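You operate a simulated robot arm through the tools that you are given. There is no shell and no other tool.

Carry out the task below with a simulated robot arm. There is one attempt and no reset: what you move stays moved.

## Task
Shut the feed valve, then bleed the air until the gauge reads zero.
Fine: bleed by the nozzle valve, shut it again, then turn the dial to 0.

Only the result counts: the job must be done as asked and must still hold three seconds after the hand-in. Knocking over, shifting, dropping, spilling or breaking anything else fails it.

## Robot
A 7-joint arm with a two-finger parallel gripper, fixed in place. Base frame: the origin is at the foot of the arm, x ahead of it, y to its left, z up. Units: cm, rad, N and s.
Its first joint turns from -2.304 to 2.304 rad. Payload 3.91 kg.
Tool frame: the origin (TCP) lies between the finger pads and is the grasp point; the fingertips stand 3 cm ahead of it; z points along the fingers, y is the line along which they close. The gripper opens to 11 cm. The fingers are 2 cm wide and 1 cm thick; the gripper's body (4.8 by 11.2 cm) begins 5.5 cm behind the TCP.
Orientation is that of the tool frame in the base frame, as a unit quaternion [x, y, z, w]. With the fingers straight down and closing along the base's y, the tool's x points along the base's -x, its y along +y and its z along -z.

## Interface
- The arm moves only by the tool send_rows. Its arguments are lists of equal length, an entry for each row: "delta_pos": the shift along the base's x, y, z in cm, a list of three; "turn": the turn, a rotation vector about the base's x, y, z in rad, a list of three; "gripper": the gripper command, from -1 (fully open) to 1 (shut), values between in proportion. In form: {"delta_pos": [[x, y, z], ...], "turn": [[wx, wy, wz], ...], "gripper": [gripper, ...]}. A call has 1 to 20 rows; each row shifts and turns the commanded pose from where the row before left it. Rows are played at 5 a second. More than 5 cm and 0.15 rad between two rows, or a gripper value outside its range, and nothing of the call is played. A pose out of reach is approached as far as the arm can. The call stops where the force on the tool passes 40 N (or 10 N more than at its start, if that is more) or the arm is blocked; 0.2 s more then pass. The fingers move at their own pace (about 10.8 cm/s each) and stop on an object; they squeeze with about 31 N. The grip force told is the motor's: it shows also when the fingers shut on nothing. Time passes only in rows, and 0.2 s behind the last, so rows that do not move let the fingers close. It gives the time, the measured TCP pose, the force on the tool (base axes), the opening and the grip force at its end, in the units of the frame above (readings bear some noise), with the torque about the TCP (base axes, N m) and any sound that the robot's microphone picked up.
- Cameras (640 x 400 px; columns grow to the right, rows downward): "scene" is fixed at [41.42, 49.8, 161.55]; the picture's right is [-0.64, -0.76, 0.00], its down [-0.73, 0.61, -0.31] and it looks along [0.24, -0.20, -0.95] (base axes); focal length 342 px, centre (320, 200). "wrist" rides on the gripper at [7.2, 1.7, -10.3] in the tool frame; the picture's right is [-0.23, 0.97, 0.00], its down [-0.76, -0.18, -0.62] and it looks along [-0.61, -0.14, 0.78] (tool axes); focal length 222 px, centre (320, 200). There is no depth. A picture from a camera that has moved, and an enlarged one, comes with that camera's place and axes in the base frame and with its lens. The place of the scene camera against the robot may be out by one fixed shift of up to 1.8 cm in any direction.
- camera(camera): a new picture of that camera. It takes no simulated time.
- enlarge(camera, box): a new picture of the part [left, top, right, bottom] of that camera's present view, enlarged. It takes no simulated time.
- close_job(): hands the job in; it is judged then, once.

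Places have to be worked out from the pictures, the camera data and where the tool is seen. Open the gripper and draw the arm clear of the work before you hand the job in, unless the task says otherwise.

The tools are called after "Request:" by a JSON object that holds its "name" and its "arguments". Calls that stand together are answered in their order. send_rows: Moves the arm, as the interface text tells. Its arguments: {"type":"object","properties":{"delta_pos":{"type":"array","items":{"type":"array","items":{"type":"number"}}},"turn":{"type":"array","items":{"type":"array","items":{"type":"number"}}},"gripper":{"type":"array","items":{"type":"number"}}},"required":["delta_pos","turn","gripper"]} The other tools are called the same way: camera (camera) takes a picture; enlarge (camera, box) takes an enlarged picture of a part of a camera's view; close_job () hands the job in.

At the start:

```text
time: 0.0
ee_pos: [44.66, 22.46, 119.72]
tcp_rot: [0.0, 1.0, 0.0, 0.001]
contact_force: [-0.5, -0.3, -0.2]
ft_torque: [0.0, -0.02, -0.01]
opening: 10.99
grasp_force: 0.0
```

scene: 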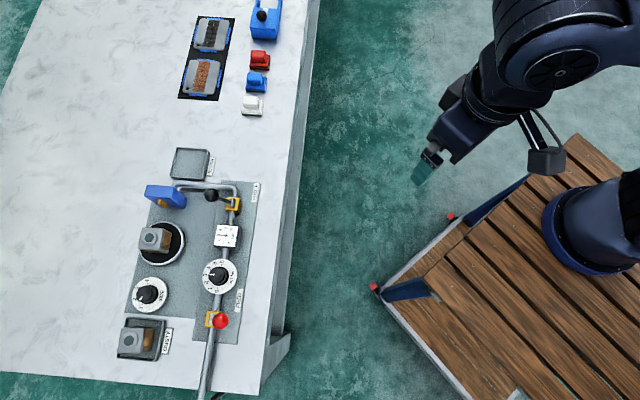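
wrist: 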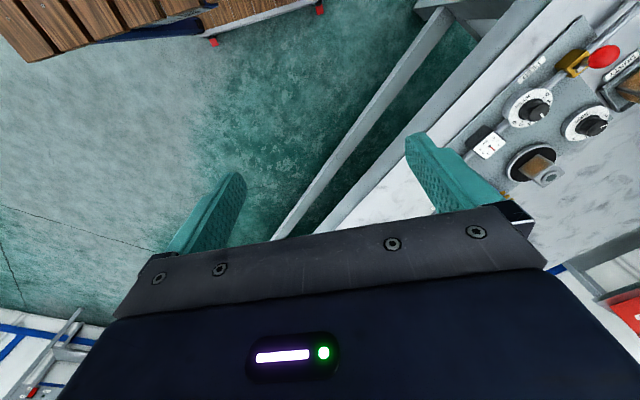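

I start by enlarging the panel in the scene view to read the labels and identify the valves, gauge and dials.

Request:
{"name": "enlarge", "arguments": {"camera": "scene", "box": [110, 140, 270, 240]}}

Request:
{"name": "enlarge", "arguments": {"camera": "scene", "box": [110, 240, 270, 340]}}

Request:
{"name": "enlarge", "arguments": {"camera": "scene", "box": [170, 0, 330, 120]}}

Request:
{"name": "enlarge", "arguments": {"camera": "wrist", "box": [460, 0, 640, 200]}}

```text
4.00 times, centred on (190, 190) of scene
camera zoom: at [41.42, 49.8, 161.55], right [-0.64, -0.76, 0.0], down [-0.73, 0.61, -0.31], along [0.24, -0.2, -0.95], focal length 1369 px, centre (840, 240)
```

zoom: 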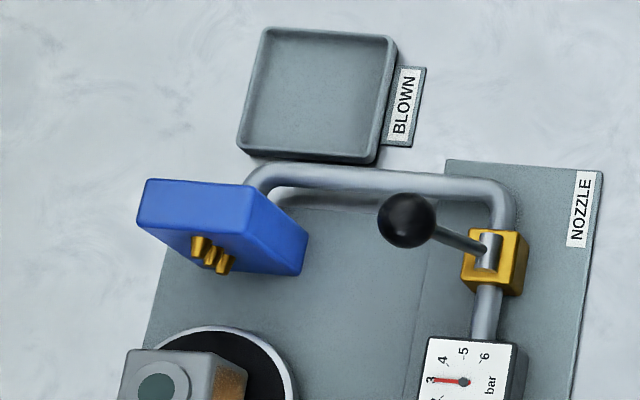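

```text
4.00 times, centred on (190, 290) of scene
camera zoom: at [41.42, 49.8, 161.55], right [-0.64, -0.76, 0.0], down [-0.73, 0.61, -0.31], along [0.24, -0.2, -0.95], focal length 1369 px, centre (840, -160)
```

zoom: 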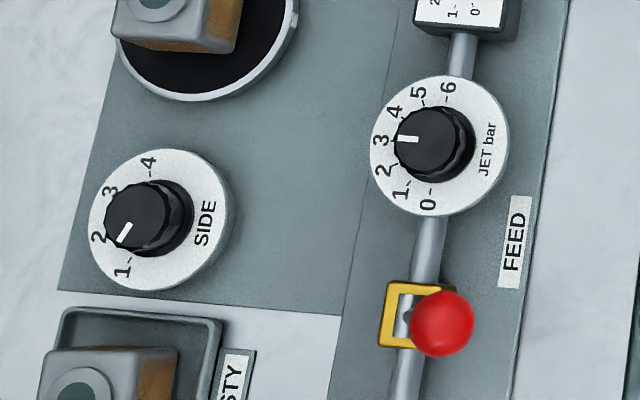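

```text
3.33 times, centred on (250, 60) of scene
camera zoom: at [41.42, 49.8, 161.55], right [-0.64, -0.76, 0.0], down [-0.73, 0.61, -0.31], along [0.24, -0.2, -0.95], focal length 1141 px, centre (553, 667)
```

zoom: 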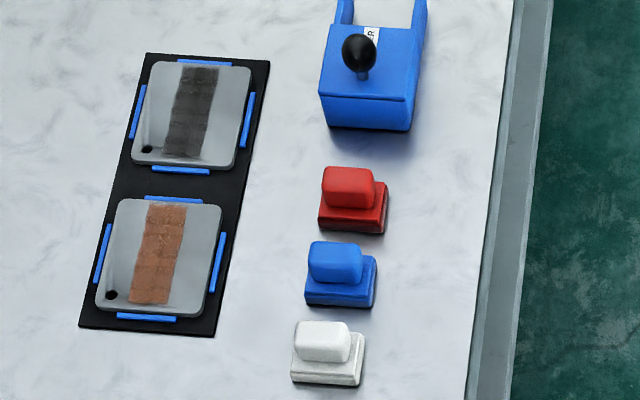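

```text
2.00 times, centred on (550, 100) of wrist
camera zoom: at [37.35, 24.23, 130.08], right [0.23, 0.97, 0.0], down [0.76, -0.18, 0.62], along [0.61, -0.14, -0.78], focal length 444 px, centre (-140, 400)
```

zoom: 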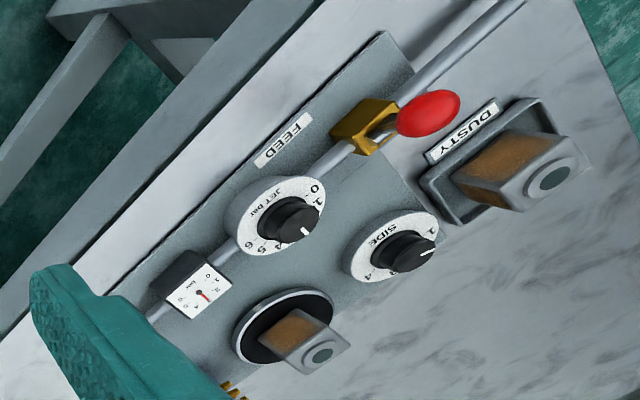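

The gauge shows 3 bar. The red-ball lever is the feed valve, near (55, 69, 82), the black-ball lever is the nozzle valve, near (74, 50, 82), and the JET dial is near (62, 62, 82). I'll move the wrist camera over the panel, turned to look outward, for better views.

Request:
{"name": "send_rows", "arguments": {"delta_pos": [[0.17, 2.44, -0.8], [0.17, 2.44, -0.8], [0.17, 2.44, -0.8], [0.17, 2.44, -0.8], [0.17, 2.44, -0.8], [0.17, 2.44, -0.8], [0.17, 2.44, -0.8], [0.17, 2.44, -0.8]], "turn": [[0, 0, 0.098], [0, 0, 0.098], [0, 0, 0.098], [0, 0, 0.098], [0, 0, 0.098], [0, 0, 0.098], [0, 0, 0.098], [0, 0, 0.098]], "gripper": [-1, -1, -1, -1, -1, -1, -1, -1]}}

```text
time: 1.8
ee_pos: [45.86, 42.08, 113.48]
tcp_rot: [-0.382, 0.924, 0.001, 0.001]
contact_force: [-0.2, -0.4, 0.7]
ft_torque: [0.0, -0.01, -0.01]
opening: 10.99
grasp_force: 0.0
```

The arm is where I wanted it, so I take a wrist and a scene picture.

Request:
{"name": "camera", "arguments": {"camera": "wrist"}}

Request:
{"name": "camera", "arguments": {"camera": "scene"}}

```text
taken
camera wrist: at [39.61, 38.18, 123.76], right [-0.53, 0.85, 0.0], down [0.66, 0.41, 0.62], along [0.53, 0.33, -0.78], focal length 222 px, centre (320, 200)
```

wrist: 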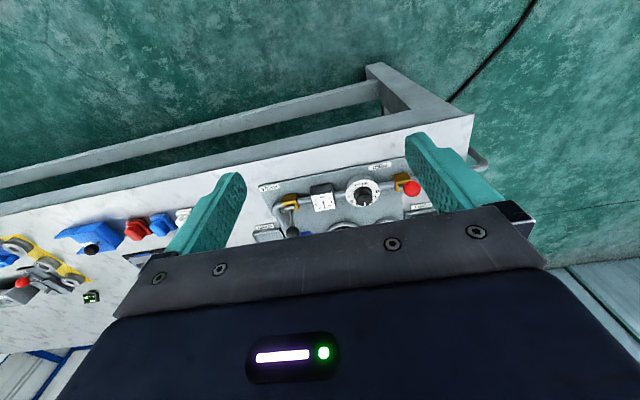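

```text
taken
```

scene: 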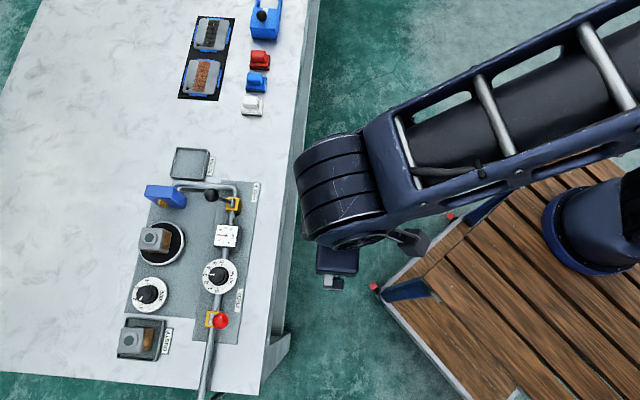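

The panel shows up between the fingers and the view is inverted. I enlarge it to see the levers.

Request:
{"name": "enlarge", "arguments": {"camera": "wrist", "box": [245, 140, 445, 265]}}

Request:
{"name": "enlarge", "arguments": {"camera": "wrist", "box": [365, 155, 445, 215]}}

Request:
{"name": "enlarge", "arguments": {"camera": "wrist", "box": [250, 175, 340, 245]}}

```text
3.20 times, centred on (345, 202) of wrist
camera zoom: at [39.61, 38.18, 123.76], right [-0.53, 0.85, 0.0], down [0.66, 0.41, 0.62], along [0.53, 0.33, -0.78], focal length 711 px, centre (240, 192)
```

zoom: 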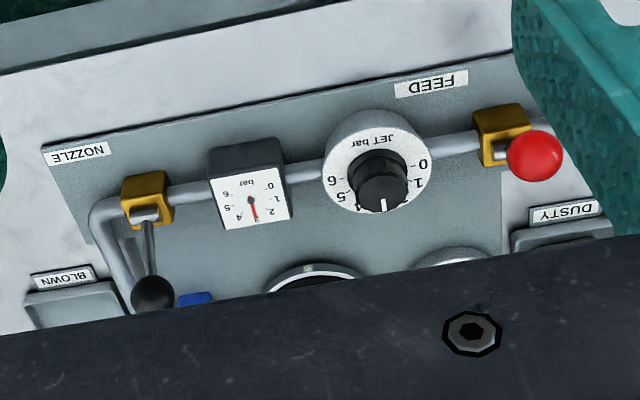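

```text
6.67 times, centred on (405, 185) of wrist
camera zoom: at [39.61, 38.18, 123.76], right [-0.53, 0.85, 0.0], down [0.66, 0.41, 0.62], along [0.53, 0.33, -0.78], focal length 1481 px, centre (-247, 300)
```

zoom: 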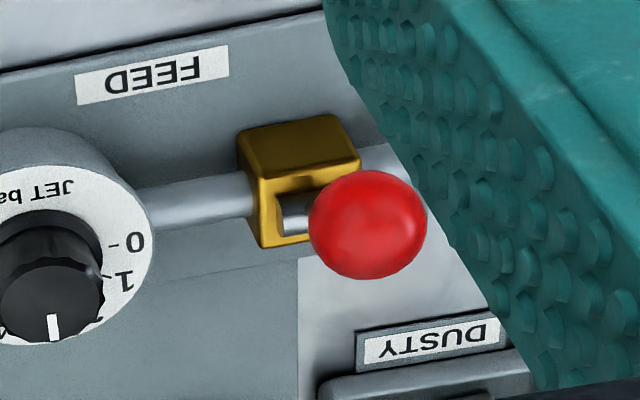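

```text
5.71 times, centred on (295, 210) of wrist
camera zoom: at [39.61, 38.18, 123.76], right [-0.53, 0.85, 0.0], down [0.66, 0.41, 0.62], along [0.53, 0.33, -0.78], focal length 1269 px, centre (463, 143)
```

zoom: 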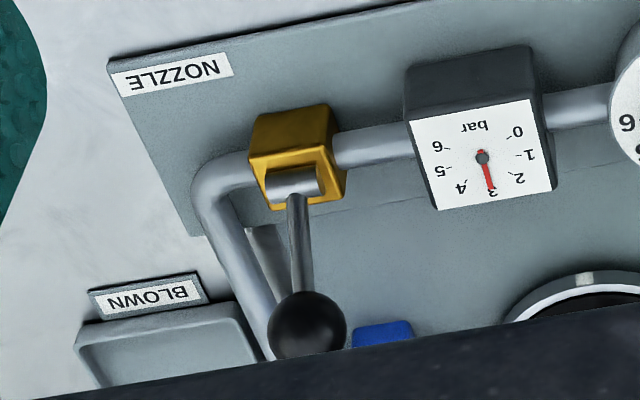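

Both levers appear to swing about the pipe axis. The feed lever leans inward (open, ball near (51.5, 66.4, 89)) and the nozzle lever leans outward (shut). I move above the panel for a closer view of the geometry.

Request:
{"name": "send_rows", "arguments": {"delta_pos": [[2.0, 2.6, -1.1], [2.0, 2.6, -1.1], [2.0, 2.6, -1.1], [2.0, 2.6, -1.1], [2.0, 2.6, -1.1], [2.0, 2.6, -1.1]], "turn": [[0, 0, 0], [0, 0, 0], [0, 0, 0], [0, 0, 0], [0, 0, 0], [0, 0, 0]], "gripper": [-1, -1, -1, -1, -1, -1]}}

Request:
{"name": "camera", "arguments": {"camera": "wrist"}}

```text
time: 3.2
ee_pos: [57.96, 57.54, 106.83]
tcp_rot: [-0.381, 0.924, 0.001, -0.001]
contact_force: [0.2, -0.2, 0.7]
ft_torque: [-0.02, 0.0, 0.01]
opening: 11.0
grasp_force: 0.2
```

```text
taken
camera wrist: at [51.62, 53.71, 117.14], right [-0.53, 0.85, 0.0], down [0.66, 0.41, 0.62], along [0.53, 0.33, -0.78], focal length 222 px, centre (320, 200)
```

wrist: 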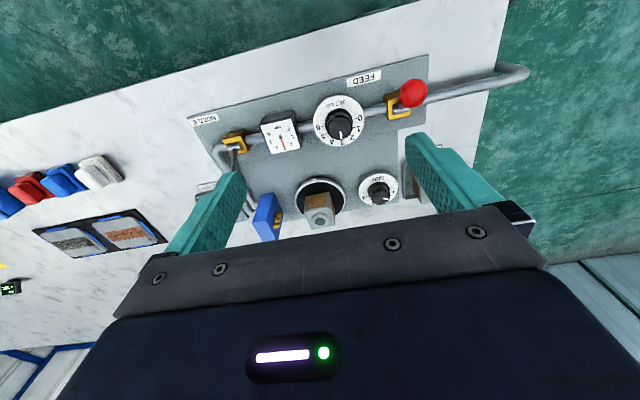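

This is a much better view of the panel. I enlarge each valve and the dial.

Request:
{"name": "enlarge", "arguments": {"camera": "wrist", "box": [365, 65, 445, 125]}}

Request:
{"name": "enlarge", "arguments": {"camera": "wrist", "box": [190, 100, 270, 160]}}

Request:
{"name": "enlarge", "arguments": {"camera": "wrist", "box": [255, 80, 375, 160]}}

```text
6.67 times, centred on (405, 95) of wrist
camera zoom: at [51.62, 53.71, 117.14], right [-0.53, 0.85, 0.0], down [0.66, 0.41, 0.62], along [0.53, 0.33, -0.78], focal length 1481 px, centre (-247, 900)
```

zoom: 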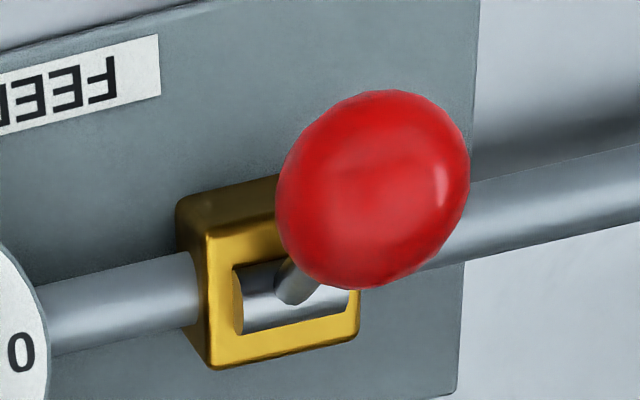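

```text
6.67 times, centred on (230, 130) of wrist
camera zoom: at [51.62, 53.71, 117.14], right [-0.53, 0.85, 0.0], down [0.66, 0.41, 0.62], along [0.53, 0.33, -0.78], focal length 1481 px, centre (920, 667)
```

zoom: 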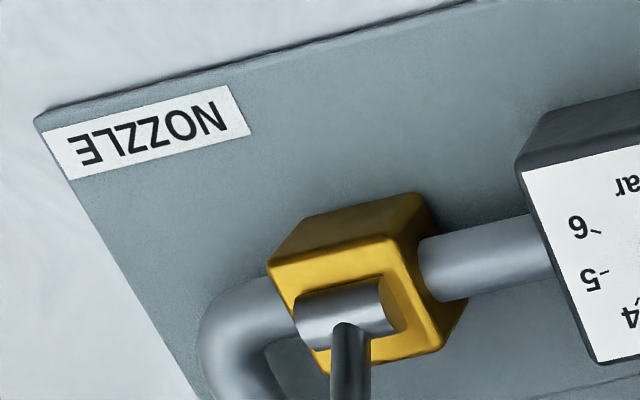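

```text
5.00 times, centred on (315, 120) of wrist
camera zoom: at [51.62, 53.71, 117.14], right [-0.53, 0.85, 0.0], down [0.66, 0.41, 0.62], along [0.53, 0.33, -0.78], focal length 1111 px, centre (345, 600)
```

zoom: 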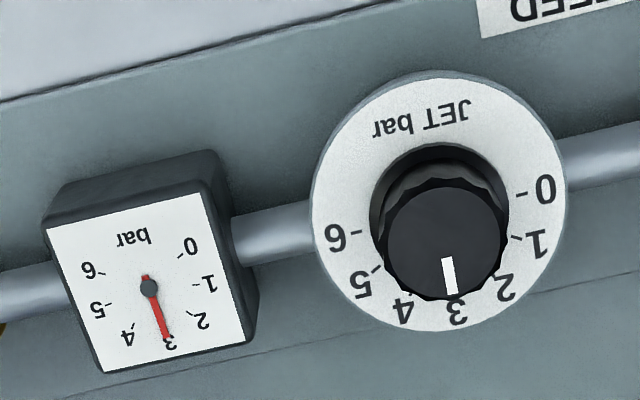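

The hubs lie along the pipe, so each lever swings across it, and I place the feed ball at about (51.4, 66.4, 89.1). I'll yaw −90° so the fingers straddle a ball across the pipe like a fork and the camera looks along the pipe.

Request:
{"name": "send_rows", "arguments": {"delta_pos": [[-0.3, 0.4, -0.1], [-0.3, 0.4, -0.1], [-0.3, 0.4, -0.1], [-0.3, 0.4, -0.1], [-0.3, 0.4, -0.1], [-0.3, 0.4, -0.1], [-0.3, 0.4, -0.1], [-0.3, 0.4, -0.1], [-0.3, 0.4, -0.1], [-0.3, 0.4, -0.1], [-0.3, 0.4, -0.1], [-0.3, 0.4, -0.1]], "turn": [[0, 0, -0.131], [0, 0, -0.131], [0, 0, -0.131], [0, 0, -0.131], [0, 0, -0.131], [0, 0, -0.131], [0, 0, -0.131], [0, 0, -0.131], [0, 0, -0.131], [0, 0, -0.131], [0, 0, -0.131], [0, 0, -0.131]], "gripper": [-1, -1, -1, -1, -1, -1, -1, -1, -1, -1, -1, -1]}}

Request:
{"name": "camera", "arguments": {"camera": "wrist"}}

Request:
{"name": "camera", "arguments": {"camera": "scene"}}

```text
time: 5.8
ee_pos: [54.1, 62.36, 105.43]
tcp_rot: [0.386, 0.923, 0.0, 0.001]
contact_force: [-0.1, 0.0, -0.1]
ft_torque: [0.04, 0.01, -0.03]
opening: 10.97
grasp_force: 0.1
```

```text
taken
camera wrist: at [50.44, 68.76, 115.86], right [0.85, 0.52, 0.0], down [0.41, -0.67, 0.62], along [0.33, -0.53, -0.78], focal length 222 px, centre (320, 200)
```

wrist: 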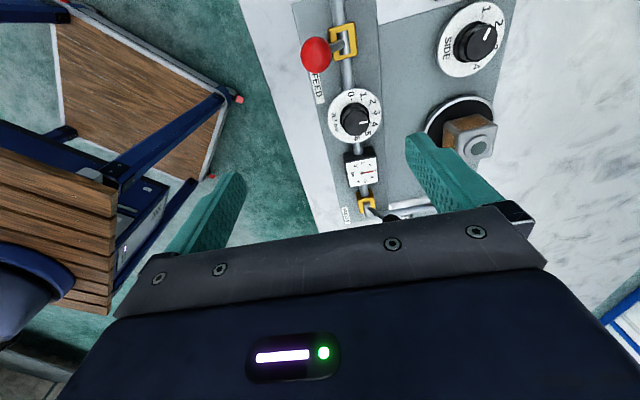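

```text
taken
```

scene: 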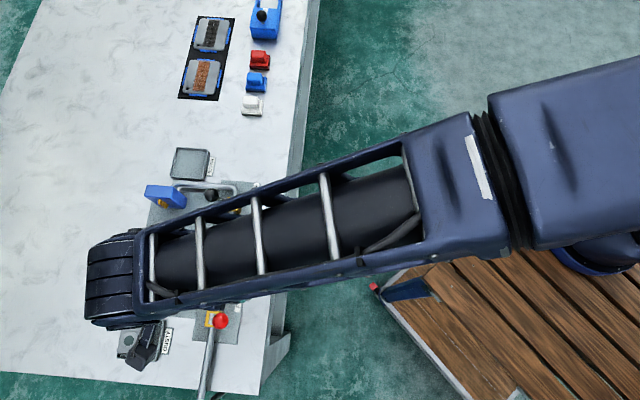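

I enlarge this along-the-pipe view to measure the levers and valve bodies.

Request:
{"name": "enlarge", "arguments": {"camera": "wrist", "box": [280, 0, 400, 80]}}

Request:
{"name": "enlarge", "arguments": {"camera": "wrist", "box": [320, 150, 440, 230]}}

Request:
{"name": "enlarge", "arguments": {"camera": "wrist", "box": [310, 70, 430, 150]}}

```text
5.00 times, centred on (340, 40) of wrist
camera zoom: at [50.44, 68.76, 115.86], right [0.85, 0.52, 0.0], down [0.41, -0.67, 0.62], along [0.33, -0.53, -0.78], focal length 1111 px, centre (220, 1000)
```

zoom: 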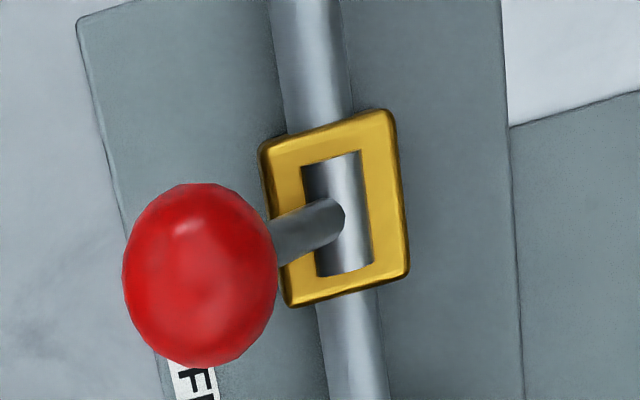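

```text
5.00 times, centred on (380, 190) of wrist
camera zoom: at [50.44, 68.76, 115.86], right [0.85, 0.52, 0.0], down [0.41, -0.67, 0.62], along [0.33, -0.53, -0.78], focal length 1111 px, centre (20, 250)
```

zoom: 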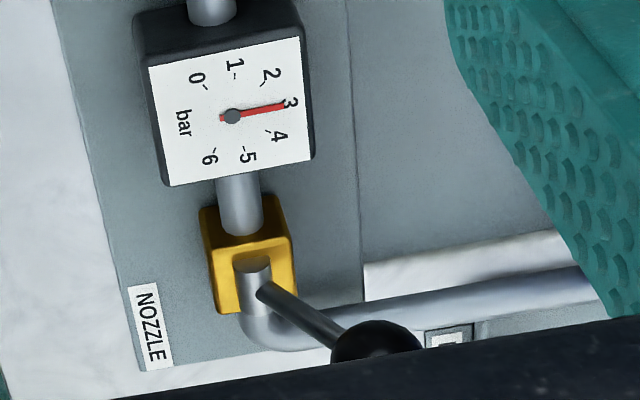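

```text
5.00 times, centred on (370, 110) of wrist
camera zoom: at [50.44, 68.76, 115.86], right [0.85, 0.52, 0.0], down [0.41, -0.67, 0.62], along [0.33, -0.53, -0.78], focal length 1111 px, centre (70, 650)
```

zoom: 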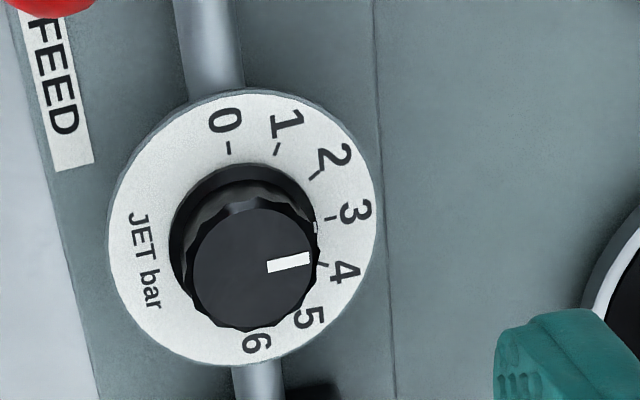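

Triangulating several views gives the feed ball at (51.45, 66.43, 89.1) and the nozzle ball at (74.68, 52.66, 88.6). The pipe axis is at z≈82, and the levers are tilted about ±27° to either side of it. I set a fork opening of about 5.5 cm and go above the feed ball, stopping short for a check.

Request:
{"name": "send_rows", "arguments": {"delta_pos": [[-0.88, 1.36, 0], [-0.88, 1.36, 0], [-0.89, 1.35, 0], [0, 0, -1.5], [0, 0, -1.5], [0, 0, -1.5], [0, 0, -1.5], [0, 0, -1.5], [0, 0, 0]], "turn": [[0, 0, 0], [0, 0, 0], [0, 0, 0], [0, 0, 0], [0, 0, 0], [0, 0, 0], [0, 0, 0], [0, 0, 0], [0, 0, 0]], "gripper": [0, 0, 0, 0, 0, 0, 0, 0, 0]}}

Request:
{"name": "camera", "arguments": {"camera": "wrist"}}

```text
time: 7.8
ee_pos: [51.56, 66.5, 97.96]
tcp_rot: [0.385, 0.923, 0.0, 0.0]
contact_force: [0.0, -0.1, -0.7]
ft_torque: [-0.01, 0.02, 0.01]
opening: 5.5
grasp_force: 0.0
```

```text
taken
camera wrist: at [47.75, 72.89, 108.38], right [0.85, 0.52, 0.0], down [0.41, -0.67, 0.62], along [0.33, -0.53, -0.78], focal length 222 px, centre (320, 200)
```

wrist: 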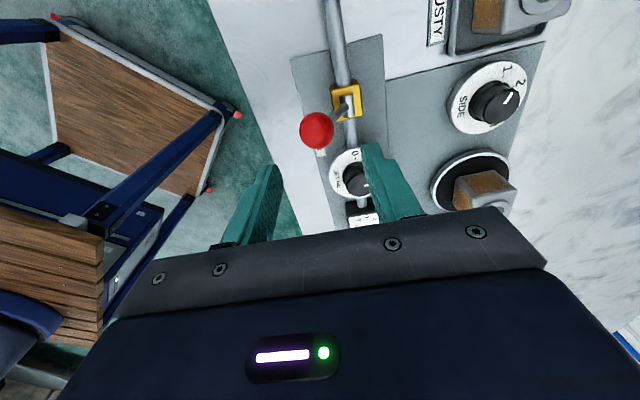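

The ball re-projects to (51.46, 66.33, 89.1), right under the fork. I lower it until the fingers flank the ball.

Request:
{"name": "send_rows", "arguments": {"delta_pos": [[-0.1, -0.1, -1.5], [0, 0, -1.5], [0, 0, -1.5], [0, 0, -1.5], [0, 0, -1.4], [0, 0, 0]], "turn": [[0, 0, 0], [0, 0, 0], [0, 0, 0], [0, 0, 0], [0, 0, 0], [0, 0, 0]], "gripper": [0, 0, 0, 0, 0, 0]}}

Request:
{"name": "camera", "arguments": {"camera": "wrist"}}

Request:
{"name": "enlarge", "arguments": {"camera": "scene", "box": [160, 260, 280, 360]}}

```text
time: 9.2
ee_pos: [51.69, 66.51, 90.5]
tcp_rot: [0.385, 0.923, 0.0, -0.001]
contact_force: [-0.1, -0.2, -0.4]
ft_torque: [0.02, 0.0, -0.01]
opening: 5.54
grasp_force: 0.1
```

```text
taken
camera wrist: at [47.74, 72.82, 100.83], right [0.85, 0.52, 0.0], down [0.41, -0.67, 0.62], along [0.33, -0.53, -0.78], focal length 222 px, centre (320, 200)
```

wrist: 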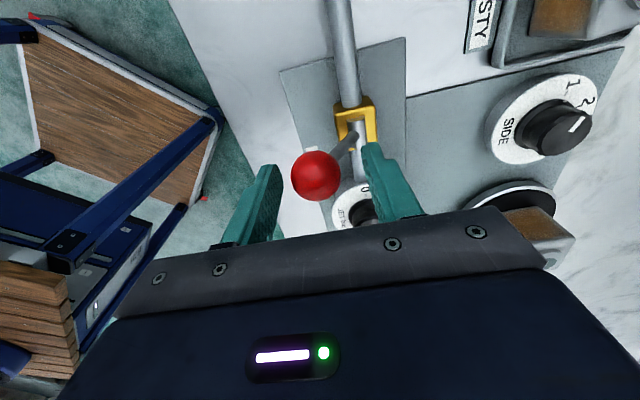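

```text
4.00 times, centred on (220, 310) of scene
camera zoom: at [41.42, 49.8, 161.55], right [-0.64, -0.76, 0.0], down [-0.73, 0.61, -0.31], along [0.24, -0.2, -0.95], focal length 1369 px, centre (720, -240)
```

zoom: 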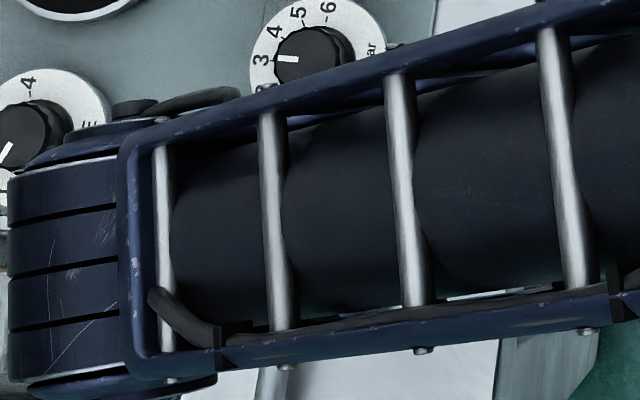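

The ball sits between the fingers. I sweep the fork outward with small steps to swing the feed lever towards shut.

Request:
{"name": "send_rows", "arguments": {"delta_pos": [[0.5, 0.5, 0], [0.5, 0.5, 0], [0.5, 0.5, 0], [0.5, 0.5, 0], [0.5, 0.5, 0], [0.5, 0.5, 0], [0.5, 0.5, 0], [0.5, 0.5, 0]], "turn": [[0, 0, 0], [0, 0, 0], [0, 0, 0], [0, 0, 0], [0, 0, 0], [0, 0, 0], [0, 0, 0], [0, 0, 0]], "gripper": [0, 0, 0, 0, 0, 0, 0, 0]}}

Request:
{"name": "camera", "arguments": {"camera": "wrist"}}

```text
time: 11.0
ee_pos: [55.59, 70.21, 90.58]
tcp_rot: [0.384, 0.923, 0.0, 0.0]
contact_force: [1.0, -0.9, 0.0]
ft_torque: [0.01, 0.01, 0.0]
opening: 5.51
grasp_force: 0.1
```

```text
taken
camera wrist: at [51.7, 76.7, 100.96], right [0.85, 0.52, 0.0], down [0.41, -0.67, 0.62], along [0.33, -0.53, -0.78], focal length 222 px, centre (320, 200)
```

wrist: 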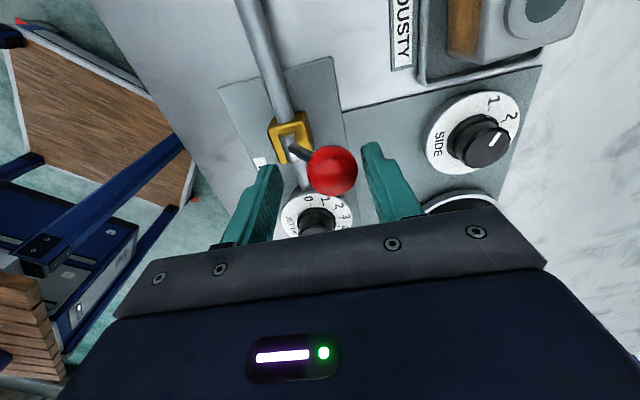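

The lever snapped over ahead of the finger: the ball is now at n≈89.9, matching the nozzle lever's shut tilt. I press on gently to confirm it is at its stop.

Request:
{"name": "send_rows", "arguments": {"delta_pos": [[0.5, 0.5, 0], [0.5, 0.5, 0], [0.35, 0.35, 0], [0.2, 0.2, 0], [0.15, 0.15, 0]], "turn": [[0, 0, 0], [0, 0, 0], [0, 0, 0], [0, 0, 0], [0, 0, 0]], "gripper": [0, 0, 0, 0, 0]}}

Request:
{"name": "enlarge", "arguments": {"camera": "wrist", "box": [220, 80, 420, 240]}}

```text
time: 12.2
ee_pos: [57.13, 72.0, 90.55]
tcp_rot: [0.384, 0.923, -0.001, 0.0]
contact_force: [-10.0, -12.4, 4.6]
ft_torque: [-0.33, 0.22, 0.07]
opening: 6.24
grasp_force: 7.2
```

```text
2.50 times, centred on (320, 160) of wrist
camera zoom: at [53.34, 78.43, 100.97], right [0.85, 0.52, 0.0], down [0.41, -0.67, 0.62], along [0.33, -0.53, -0.78], focal length 555 px, centre (320, 300)
```

zoom: 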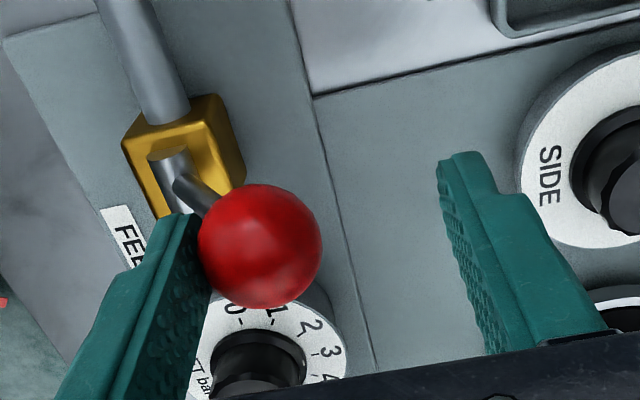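

A 16 N push confirms that the feed lever is hard at its outward stop. I back the fork off to centre on the ball, rise clear, and check the gauge.

Request:
{"name": "send_rows", "arguments": {"delta_pos": [[-0.4, -0.4, 0], [-0.4, -0.4, 0], [-0.1, -0.1, 0], [0, 0, 1.5], [0, 0, 2], [0, 0, 2], [0, 0, 2], [0, 0, 2], [0, 0, 2]], "turn": [[0, 0, 0], [0, 0, 0], [0, 0, 0], [0, 0, 0], [0, 0, 0], [0, 0, 0], [0, 0, 0], [0, 0, 0], [0, 0, 0]], "gripper": [0, 0, 0, 0, 0, 0, 0, 0, 0]}}

Request:
{"name": "camera", "arguments": {"camera": "wrist"}}

Request:
{"name": "camera", "arguments": {"camera": "scene"}}

```text
time: 14.2
ee_pos: [56.34, 71.17, 101.93]
tcp_rot: [0.384, 0.923, -0.001, 0.0]
contact_force: [0.9, 0.3, 0.0]
ft_torque: [0.02, 0.05, 0.0]
opening: 5.48
grasp_force: 0.0
```

```text
taken
camera wrist: at [52.47, 77.63, 112.36], right [0.85, 0.52, 0.0], down [0.41, -0.67, 0.62], along [0.33, -0.53, -0.78], focal length 222 px, centre (320, 200)
```

wrist: 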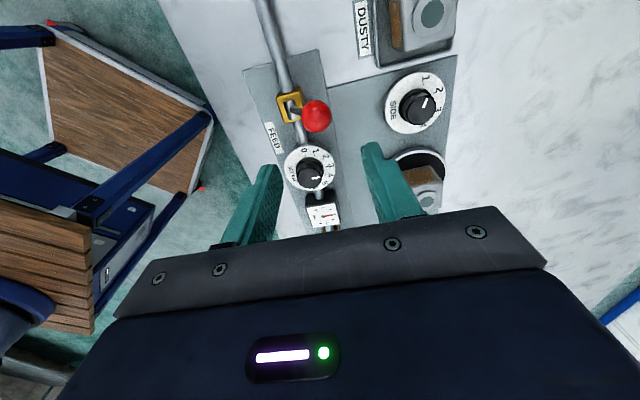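

```text
taken
```

scene: 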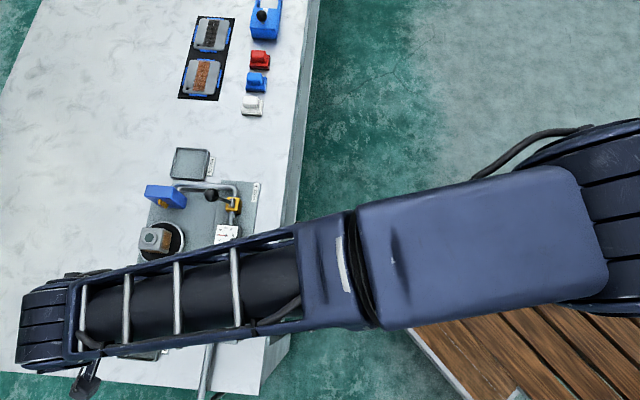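

I enlarge the gauge to see whether the pressure still holds with the feed shut.

Request:
{"name": "enlarge", "arguments": {"camera": "wrist", "box": [270, 140, 370, 230]}}

Request:
{"name": "enlarge", "arguments": {"camera": "scene", "box": [180, 180, 260, 250]}}

```text
4.44 times, centred on (320, 185) of wrist
camera zoom: at [52.47, 77.63, 112.36], right [0.85, 0.52, 0.0], down [0.41, -0.67, 0.62], along [0.33, -0.53, -0.78], focal length 987 px, centre (320, 267)
```

zoom: 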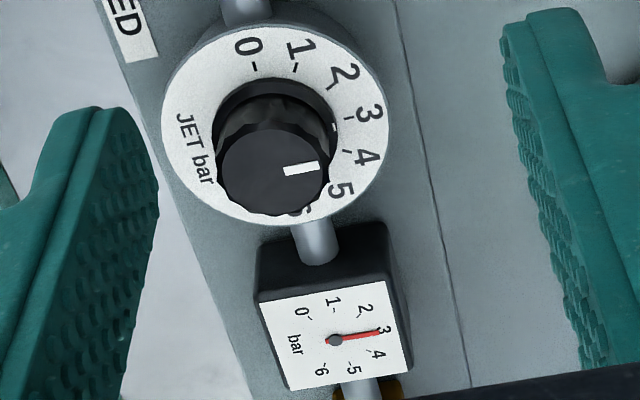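

```text
5.71 times, centred on (220, 215) of scene
camera zoom: at [41.42, 49.8, 161.55], right [-0.64, -0.76, 0.0], down [-0.73, 0.61, -0.31], along [0.24, -0.2, -0.95], focal length 1956 px, centre (891, 114)
```

zoom: 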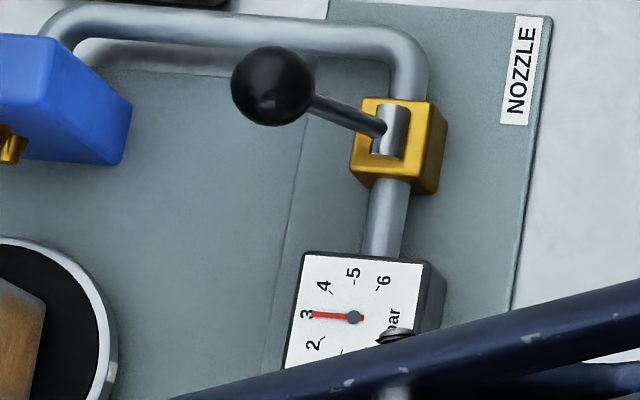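

The gauge holds at 3 bar with both valves shut, which confirms the lever sense (outward means shut). I move the fork along the pipe at height to above the nozzle ball.

Request:
{"name": "send_rows", "arguments": {"delta_pos": [[2.03, -2.05, 0], [2.03, -2.05, 0], [2.03, -2.05, 0], [2.03, -2.05, 0], [2.03, -2.05, 0], [2.03, -2.05, 0], [2.03, -2.05, 0], [2.03, -2.05, 0], [2.03, -2.05, 0], [0, 0, 0]], "turn": [[0, 0, 0], [0, 0, 0], [0, 0, 0], [0, 0, 0], [0, 0, 0], [0, 0, 0], [0, 0, 0], [0, 0, 0], [0, 0, 0], [0, 0, 0]], "gripper": [0, 0, 0, 0, 0, 0, 0, 0, 0, 0]}}

Request:
{"name": "camera", "arguments": {"camera": "wrist"}}

```text
time: 16.4
ee_pos: [74.67, 52.52, 102.13]
tcp_rot: [0.386, 0.923, 0.0, -0.001]
contact_force: [-0.2, 0.0, 0.3]
ft_torque: [0.0, 0.0, -0.02]
opening: 5.48
grasp_force: 0.0
```

```text
taken
camera wrist: at [70.79, 59.07, 112.49], right [0.85, 0.52, 0.0], down [0.41, -0.67, 0.62], along [0.33, -0.53, -0.78], focal length 222 px, centre (320, 200)
```

wrist: 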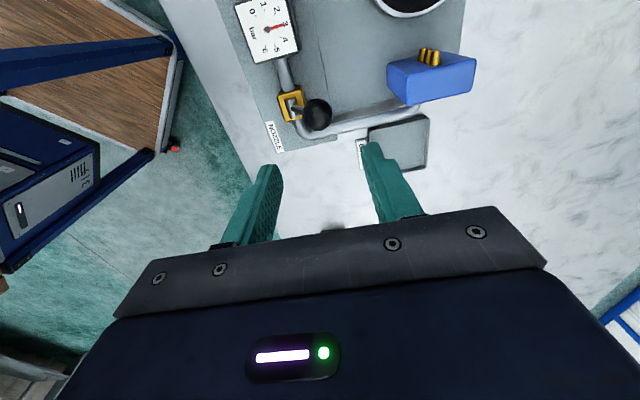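

The nozzle ball re-projects to (74.5, 52.45), right under the fork, and the blue nozzle block is well clear. I lower the fork over the ball.

Request:
{"name": "send_rows", "arguments": {"delta_pos": [[-0.05, 0, -2], [0, 0, -2], [0, 0, -2], [0, 0, -2], [0, 0, -2], [0, 0, -2], [0, 0, 0]], "turn": [[0, 0, 0], [0, 0, 0], [0, 0, 0], [0, 0, 0], [0, 0, 0], [0, 0, 0], [0, 0, 0]], "gripper": [0, 0, 0, 0, 0, 0, 0]}}

Request:
{"name": "camera", "arguments": {"camera": "wrist"}}

```text
time: 18.0
ee_pos: [74.32, 52.69, 90.08]
tcp_rot: [0.385, 0.923, 0.0, 0.0]
contact_force: [0.0, 0.0, 0.0]
ft_torque: [0.03, 0.02, -0.03]
opening: 5.52
grasp_force: 0.1
```

```text
taken
camera wrist: at [70.59, 59.1, 100.47], right [0.85, 0.52, 0.0], down [0.41, -0.67, 0.62], along [0.33, -0.53, -0.78], focal length 222 px, centre (320, 200)
```

wrist: 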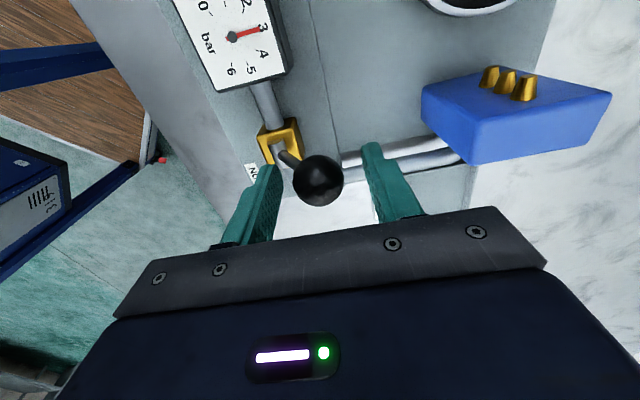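

The ball is between the fingers and the gauge is in view. I sweep inward to open the nozzle valve and bleed the line.

Request:
{"name": "send_rows", "arguments": {"delta_pos": [[-0.5, -0.5, 0], [-0.5, -0.5, 0], [-0.5, -0.5, 0], [-0.5, -0.5, 0], [-0.5, -0.5, 0], [-0.5, -0.5, 0], [-0.5, -0.5, 0], [-0.5, -0.5, 0]], "turn": [[0, 0, 0], [0, 0, 0], [0, 0, 0], [0, 0, 0], [0, 0, 0], [0, 0, 0], [0, 0, 0], [0, 0, 0]], "gripper": [0, 0, 0, 0, 0, 0, 0, 0]}}

Request:
{"name": "camera", "arguments": {"camera": "wrist"}}

```text
time: 19.8
ee_pos: [70.55, 48.61, 90.17]
tcp_rot: [0.384, 0.923, 0.0, 0.0]
contact_force: [0.7, -0.3, -0.2]
ft_torque: [-0.02, 0.03, 0.01]
opening: 5.49
grasp_force: 0.2
```

```text
taken
camera wrist: at [66.69, 55.05, 100.49], right [0.85, 0.52, 0.0], down [0.41, -0.67, 0.62], along [0.33, -0.53, -0.78], focal length 222 px, centre (320, 200)
```

wrist: 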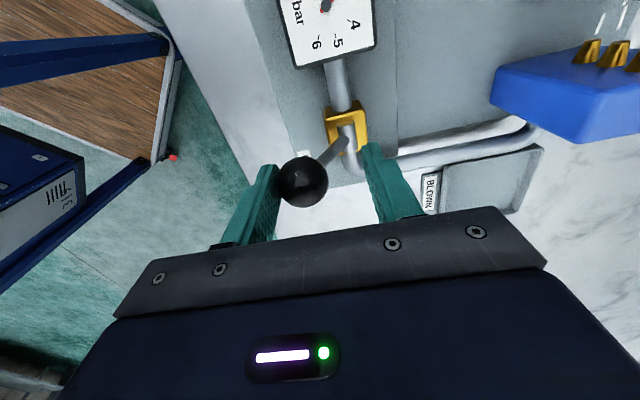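

The lever snapped open and white jets show air leaving the nozzle. I wait a few seconds and watch the gauge.

Request:
{"name": "send_rows", "arguments": {"delta_pos": [[0, 0, 0], [0, 0, 0], [0, 0, 0], [0, 0, 0], [0, 0, 0], [0, 0, 0], [0, 0, 0], [0, 0, 0], [0, 0, 0], [0, 0, 0]], "turn": [[0, 0, 0], [0, 0, 0], [0, 0, 0], [0, 0, 0], [0, 0, 0], [0, 0, 0], [0, 0, 0], [0, 0, 0], [0, 0, 0], [0, 0, 0]], "gripper": [0, 0, 0, 0, 0, 0, 0, 0, 0, 0]}}

Request:
{"name": "enlarge", "arguments": {"camera": "wrist", "box": [260, 0, 400, 90]}}

Request:
{"name": "camera", "arguments": {"camera": "scene"}}

```text
time: 22.0
ee_pos: [70.54, 48.7, 90.14]
tcp_rot: [0.383, 0.924, 0.0, -0.001]
contact_force: [0.2, -0.5, 0.1]
ft_torque: [0.05, -0.01, -0.01]
opening: 5.49
grasp_force: 0.1
```

```text
4.44 times, centred on (330, 45) of wrist
camera zoom: at [66.71, 55.06, 100.51], right [0.85, 0.52, 0.0], down [0.41, -0.67, 0.62], along [0.33, -0.53, -0.78], focal length 987 px, centre (276, 889)
```

zoom: 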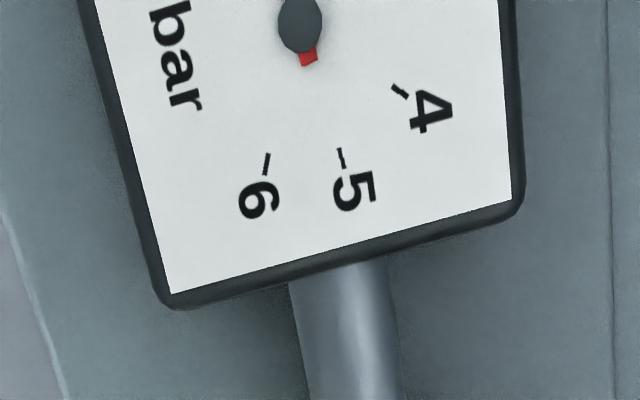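

```text
taken
```

scene: 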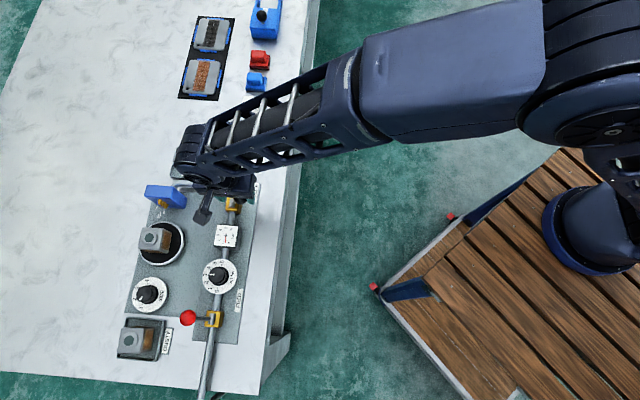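

The needle is falling. I read it in the scene view, where gauge and workpiece are both visible.

Request:
{"name": "enlarge", "arguments": {"camera": "scene", "box": [205, 215, 250, 255]}}

Request:
{"name": "enlarge", "arguments": {"camera": "scene", "box": [130, 175, 250, 265]}}

```text
10.00 times, centred on (228, 235) of scene
camera zoom: at [41.42, 49.8, 161.55], right [-0.64, -0.76, 0.0], down [-0.73, 0.61, -0.31], along [0.24, -0.2, -0.95], focal length 3423 px, centre (1245, -150)
```

zoom: 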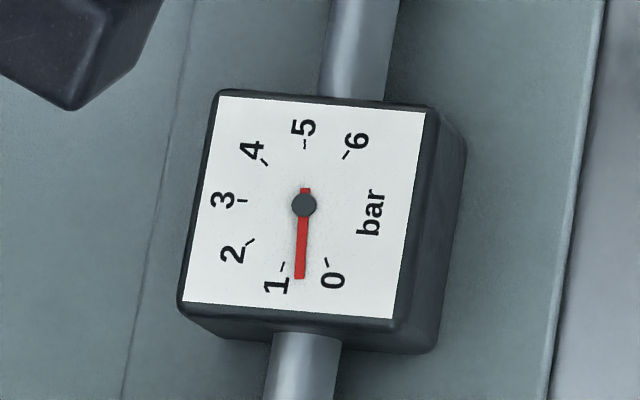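

```text
4.44 times, centred on (190, 220) of scene
camera zoom: at [41.42, 49.8, 161.55], right [-0.64, -0.76, 0.0], down [-0.73, 0.61, -0.31], along [0.24, -0.2, -0.95], focal length 1522 px, centre (898, 111)
```

zoom: 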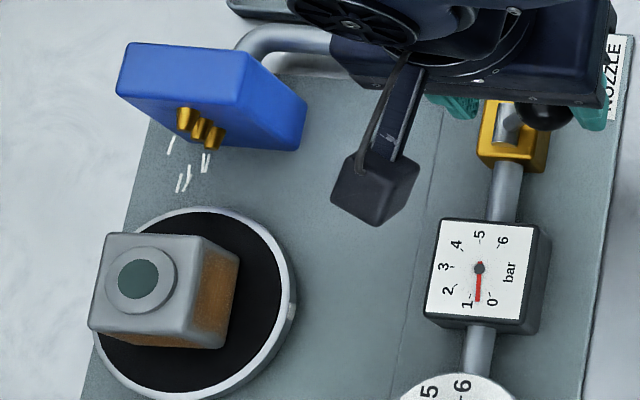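

The gauge is down to about 0.6 bar and still bleeding. I keep waiting.

Request:
{"name": "send_rows", "arguments": {"delta_pos": [[0, 0, 0], [0, 0, 0], [0, 0, 0], [0, 0, 0], [0, 0, 0], [0, 0, 0], [0, 0, 0], [0, 0, 0], [0, 0, 0], [0, 0, 0], [0, 0, 0], [0, 0, 0], [0, 0, 0], [0, 0, 0], [0, 0, 0], [0, 0, 0], [0, 0, 0], [0, 0, 0], [0, 0, 0], [0, 0, 0]], "turn": [[0, 0, 0], [0, 0, 0], [0, 0, 0], [0, 0, 0], [0, 0, 0], [0, 0, 0], [0, 0, 0], [0, 0, 0], [0, 0, 0], [0, 0, 0], [0, 0, 0], [0, 0, 0], [0, 0, 0], [0, 0, 0], [0, 0, 0], [0, 0, 0], [0, 0, 0], [0, 0, 0], [0, 0, 0], [0, 0, 0]], "gripper": [0, 0, 0, 0, 0, 0, 0, 0, 0, 0, 0, 0, 0, 0, 0, 0, 0, 0, 0, 0]}}

Request:
{"name": "enlarge", "arguments": {"camera": "scene", "box": [205, 215, 250, 255]}}

Request:
{"name": "enlarge", "arguments": {"camera": "scene", "box": [130, 175, 250, 265]}}

```text
time: 26.2
ee_pos: [70.64, 48.65, 90.2]
tcp_rot: [0.384, 0.923, 0.0, 0.0]
contact_force: [-0.5, 0.8, 0.1]
ft_torque: [0.0, -0.03, 0.0]
opening: 5.45
grasp_force: 0.0
```

```text
10.00 times, centred on (228, 235) of scene
camera zoom: at [41.42, 49.8, 161.55], right [-0.64, -0.76, 0.0], down [-0.73, 0.61, -0.31], along [0.24, -0.2, -0.95], focal length 3423 px, centre (1245, -150)
```

zoom: 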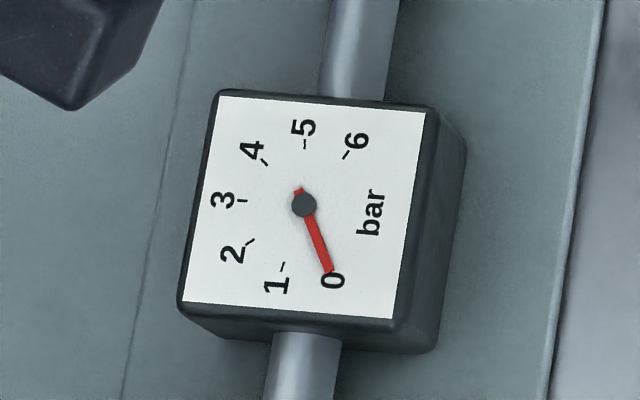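

```text
4.44 times, centred on (190, 220) of scene
camera zoom: at [41.42, 49.8, 161.55], right [-0.64, -0.76, 0.0], down [-0.73, 0.61, -0.31], along [0.24, -0.2, -0.95], focal length 1522 px, centre (898, 111)
```

zoom: 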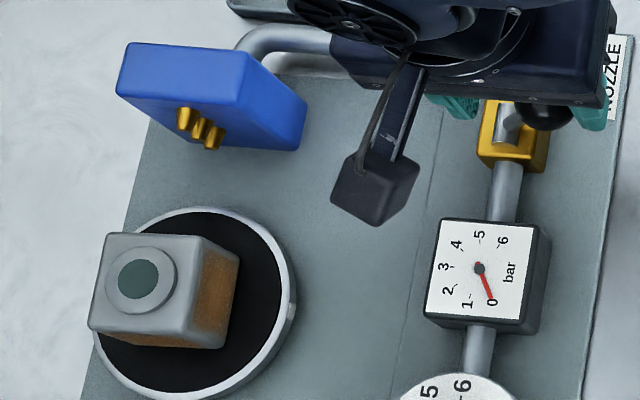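

The needle is at 0 and the jets have stopped. I wait 2 s more for margin, then sweep the fork outward to shut the nozzle valve again.

Request:
{"name": "send_rows", "arguments": {"delta_pos": [[0, 0, 0], [0, 0, 0], [0, 0, 0], [0, 0, 0], [0, 0, 0], [0, 0, 0], [0, 0, 0], [0, 0, 0], [0, 0, 0], [0, 0, 0], [0.5, 0.5, 0], [0.5, 0.5, 0], [0.5, 0.5, 0], [0.5, 0.5, 0], [0.5, 0.5, 0], [0.5, 0.5, 0], [0.5, 0.5, 0], [0.5, 0.5, 0]], "turn": [[0, 0, 0], [0, 0, 0], [0, 0, 0], [0, 0, 0], [0, 0, 0], [0, 0, 0], [0, 0, 0], [0, 0, 0], [0, 0, 0], [0, 0, 0], [0, 0, 0], [0, 0, 0], [0, 0, 0], [0, 0, 0], [0, 0, 0], [0, 0, 0], [0, 0, 0], [0, 0, 0]], "gripper": [0, 0, 0, 0, 0, 0, 0, 0, 0, 0, 0, 0, 0, 0, 0, 0, 0, 0]}}

Request:
{"name": "camera", "arguments": {"camera": "wrist"}}

```text
time: 30.0
ee_pos: [74.65, 52.86, 90.0]
tcp_rot: [0.385, 0.923, 0.0, 0.0]
contact_force: [-0.1, -0.1, -0.2]
ft_torque: [0.01, 0.01, 0.02]
opening: 5.5
grasp_force: 0.1
```

```text
taken
camera wrist: at [70.79, 59.19, 100.39], right [0.85, 0.52, 0.0], down [0.41, -0.67, 0.62], along [0.33, -0.53, -0.78], focal length 222 px, centre (320, 200)
```

wrist: 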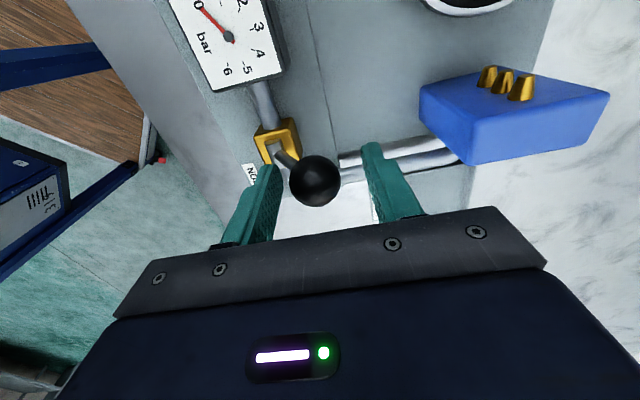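

The nozzle lever has snapped back outward. I press lightly to confirm it is at its stop, then back off and rise clear.

Request:
{"name": "send_rows", "arguments": {"delta_pos": [[0.4, 0.4, 0], [0.25, 0.25, 0], [0.2, 0.2, 0]], "turn": [[0, 0, 0], [0, 0, 0], [0, 0, 0]], "gripper": [0, 0, 0]}}

Request:
{"name": "enlarge", "arguments": {"camera": "wrist", "box": [220, 80, 420, 240]}}

```text
time: 30.8
ee_pos: [75.35, 53.62, 90.14]
tcp_rot: [0.384, 0.923, -0.001, -0.001]
contact_force: [-7.8, -8.6, 4.3]
ft_torque: [-0.34, 0.35, 0.06]
opening: 6.08
grasp_force: 6.2
```

```text
2.50 times, centred on (320, 160) of wrist
camera zoom: at [71.51, 59.91, 100.47], right [0.85, 0.52, 0.0], down [0.41, -0.67, 0.62], along [0.33, -0.53, -0.78], focal length 555 px, centre (320, 300)
```

zoom: 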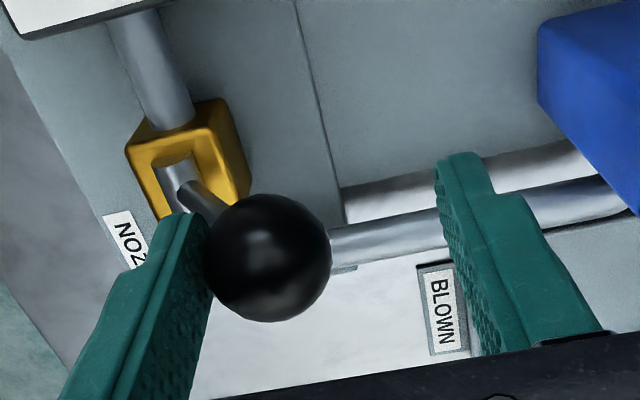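

About 12 N of resistance confirms the nozzle lever is at its shut stop. I back off, rise, and travel to above the JET dial, estimated at (60.2, 62.4) with its top at z≈86.2.

Request:
{"name": "send_rows", "arguments": {"delta_pos": [[-0.4, -0.4, 0], [-0.4, -0.4, 0], [0, 0, 2], [0, 0, 2], [0, 0, 2], [0, 0, 2], [0, 0, 2], [-2.0, 1.4, 0], [-2.0, 1.4, 0], [-2.0, 1.4, 0], [-2.0, 1.4, 0], [-2.0, 1.4, 0], [-2.0, 1.4, 0], [-2.3, 1.0, 0], [0, 0, 0]], "turn": [[0, 0, 0], [0, 0, 0], [0, 0, 0], [0, 0, 0], [0, 0, 0], [0, 0, 0], [0, 0, 0], [0, 0, 0], [0, 0, 0], [0, 0, 0], [0, 0, 0], [0, 0, 0], [0, 0, 0], [0, 0, 0], [0, 0, 0]], "gripper": [0, 0, 0, 0, 0, 0, 0, 0, 0, 0, 0, 0, 0, 0, 0]}}

Request:
{"name": "camera", "arguments": {"camera": "wrist"}}

Request:
{"name": "camera", "arguments": {"camera": "scene"}}

```text
time: 34.0
ee_pos: [60.41, 62.1, 100.2]
tcp_rot: [0.384, 0.923, 0.001, 0.001]
contact_force: [0.1, -0.2, 0.1]
ft_torque: [0.0, -0.01, 0.0]
opening: 5.5
grasp_force: 0.0
```

```text
taken
camera wrist: at [56.58, 68.53, 110.57], right [0.85, 0.52, 0.0], down [0.41, -0.67, 0.62], along [0.33, -0.53, -0.78], focal length 222 px, centre (320, 200)
```

wrist: 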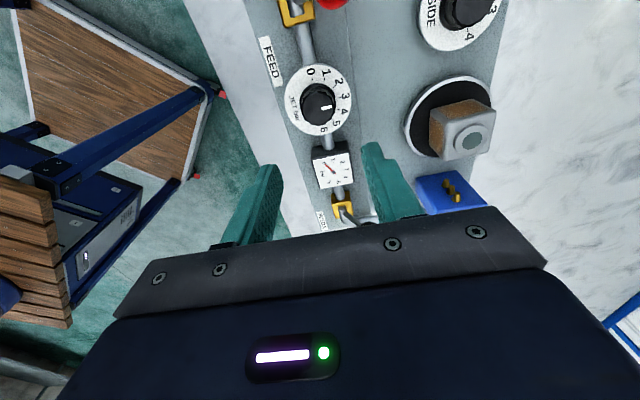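

```text
taken
```

scene: 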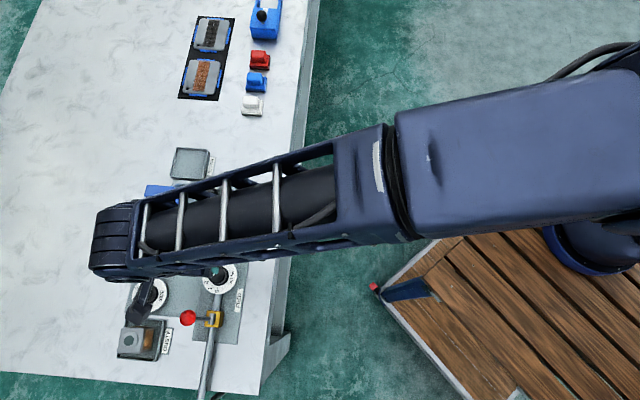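

The gauge still reads 0. I enlarge the dial from here to refine its centre.

Request:
{"name": "enlarge", "arguments": {"camera": "wrist", "box": [275, 55, 365, 145]}}

```text
4.44 times, centred on (320, 100) of wrist
camera zoom: at [56.58, 68.53, 110.57], right [0.85, 0.52, 0.0], down [0.41, -0.67, 0.62], along [0.33, -0.53, -0.78], focal length 987 px, centre (320, 644)
```

zoom: 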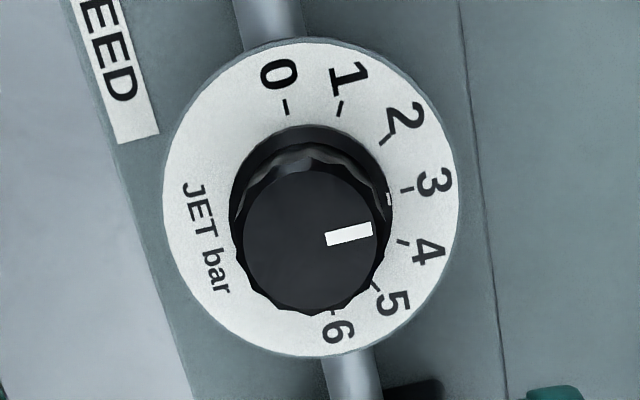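

The refined knob centre is (60.2, 62.43), about 3.4 cm in diameter, with the top at z≈86.2 and the plate at ≈82.7. I centre and lower around it, stopping 2 cm short to check.

Request:
{"name": "send_rows", "arguments": {"delta_pos": [[-0.22, 0.25, 0], [0, 0, -2], [0, 0, -2], [0, 0, -2], [0, 0, -2], [0, 0, -1.5], [0, 0, -1.5], [0, 0, 0]], "turn": [[0, 0, 0], [0, 0, 0], [0, 0, 0], [0, 0, 0], [0, 0, 0], [0, 0, 0], [0, 0, 0], [0, 0, 0]], "gripper": [0, 0, 0, 0, 0, 0, 0, 0]}}

Request:
{"name": "camera", "arguments": {"camera": "wrist"}}

```text
time: 35.8
ee_pos: [60.05, 62.21, 89.05]
tcp_rot: [0.384, 0.923, 0.0, 0.0]
contact_force: [0.2, -0.3, -0.2]
ft_torque: [0.01, 0.01, 0.02]
opening: 5.49
grasp_force: 0.1
```

```text
taken
camera wrist: at [56.21, 68.76, 99.41], right [0.85, 0.52, 0.0], down [0.41, -0.67, 0.62], along [0.33, -0.53, -0.78], focal length 222 px, centre (320, 200)
```

wrist: 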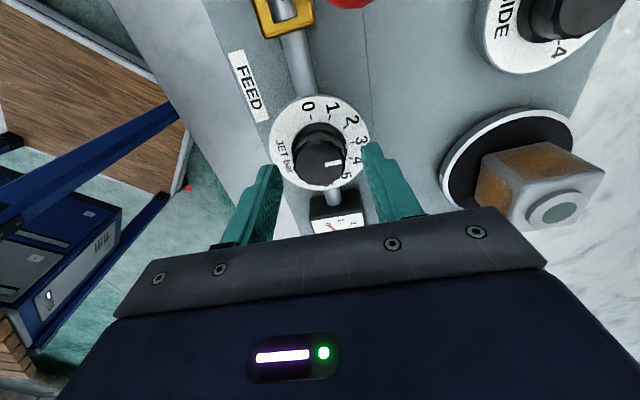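

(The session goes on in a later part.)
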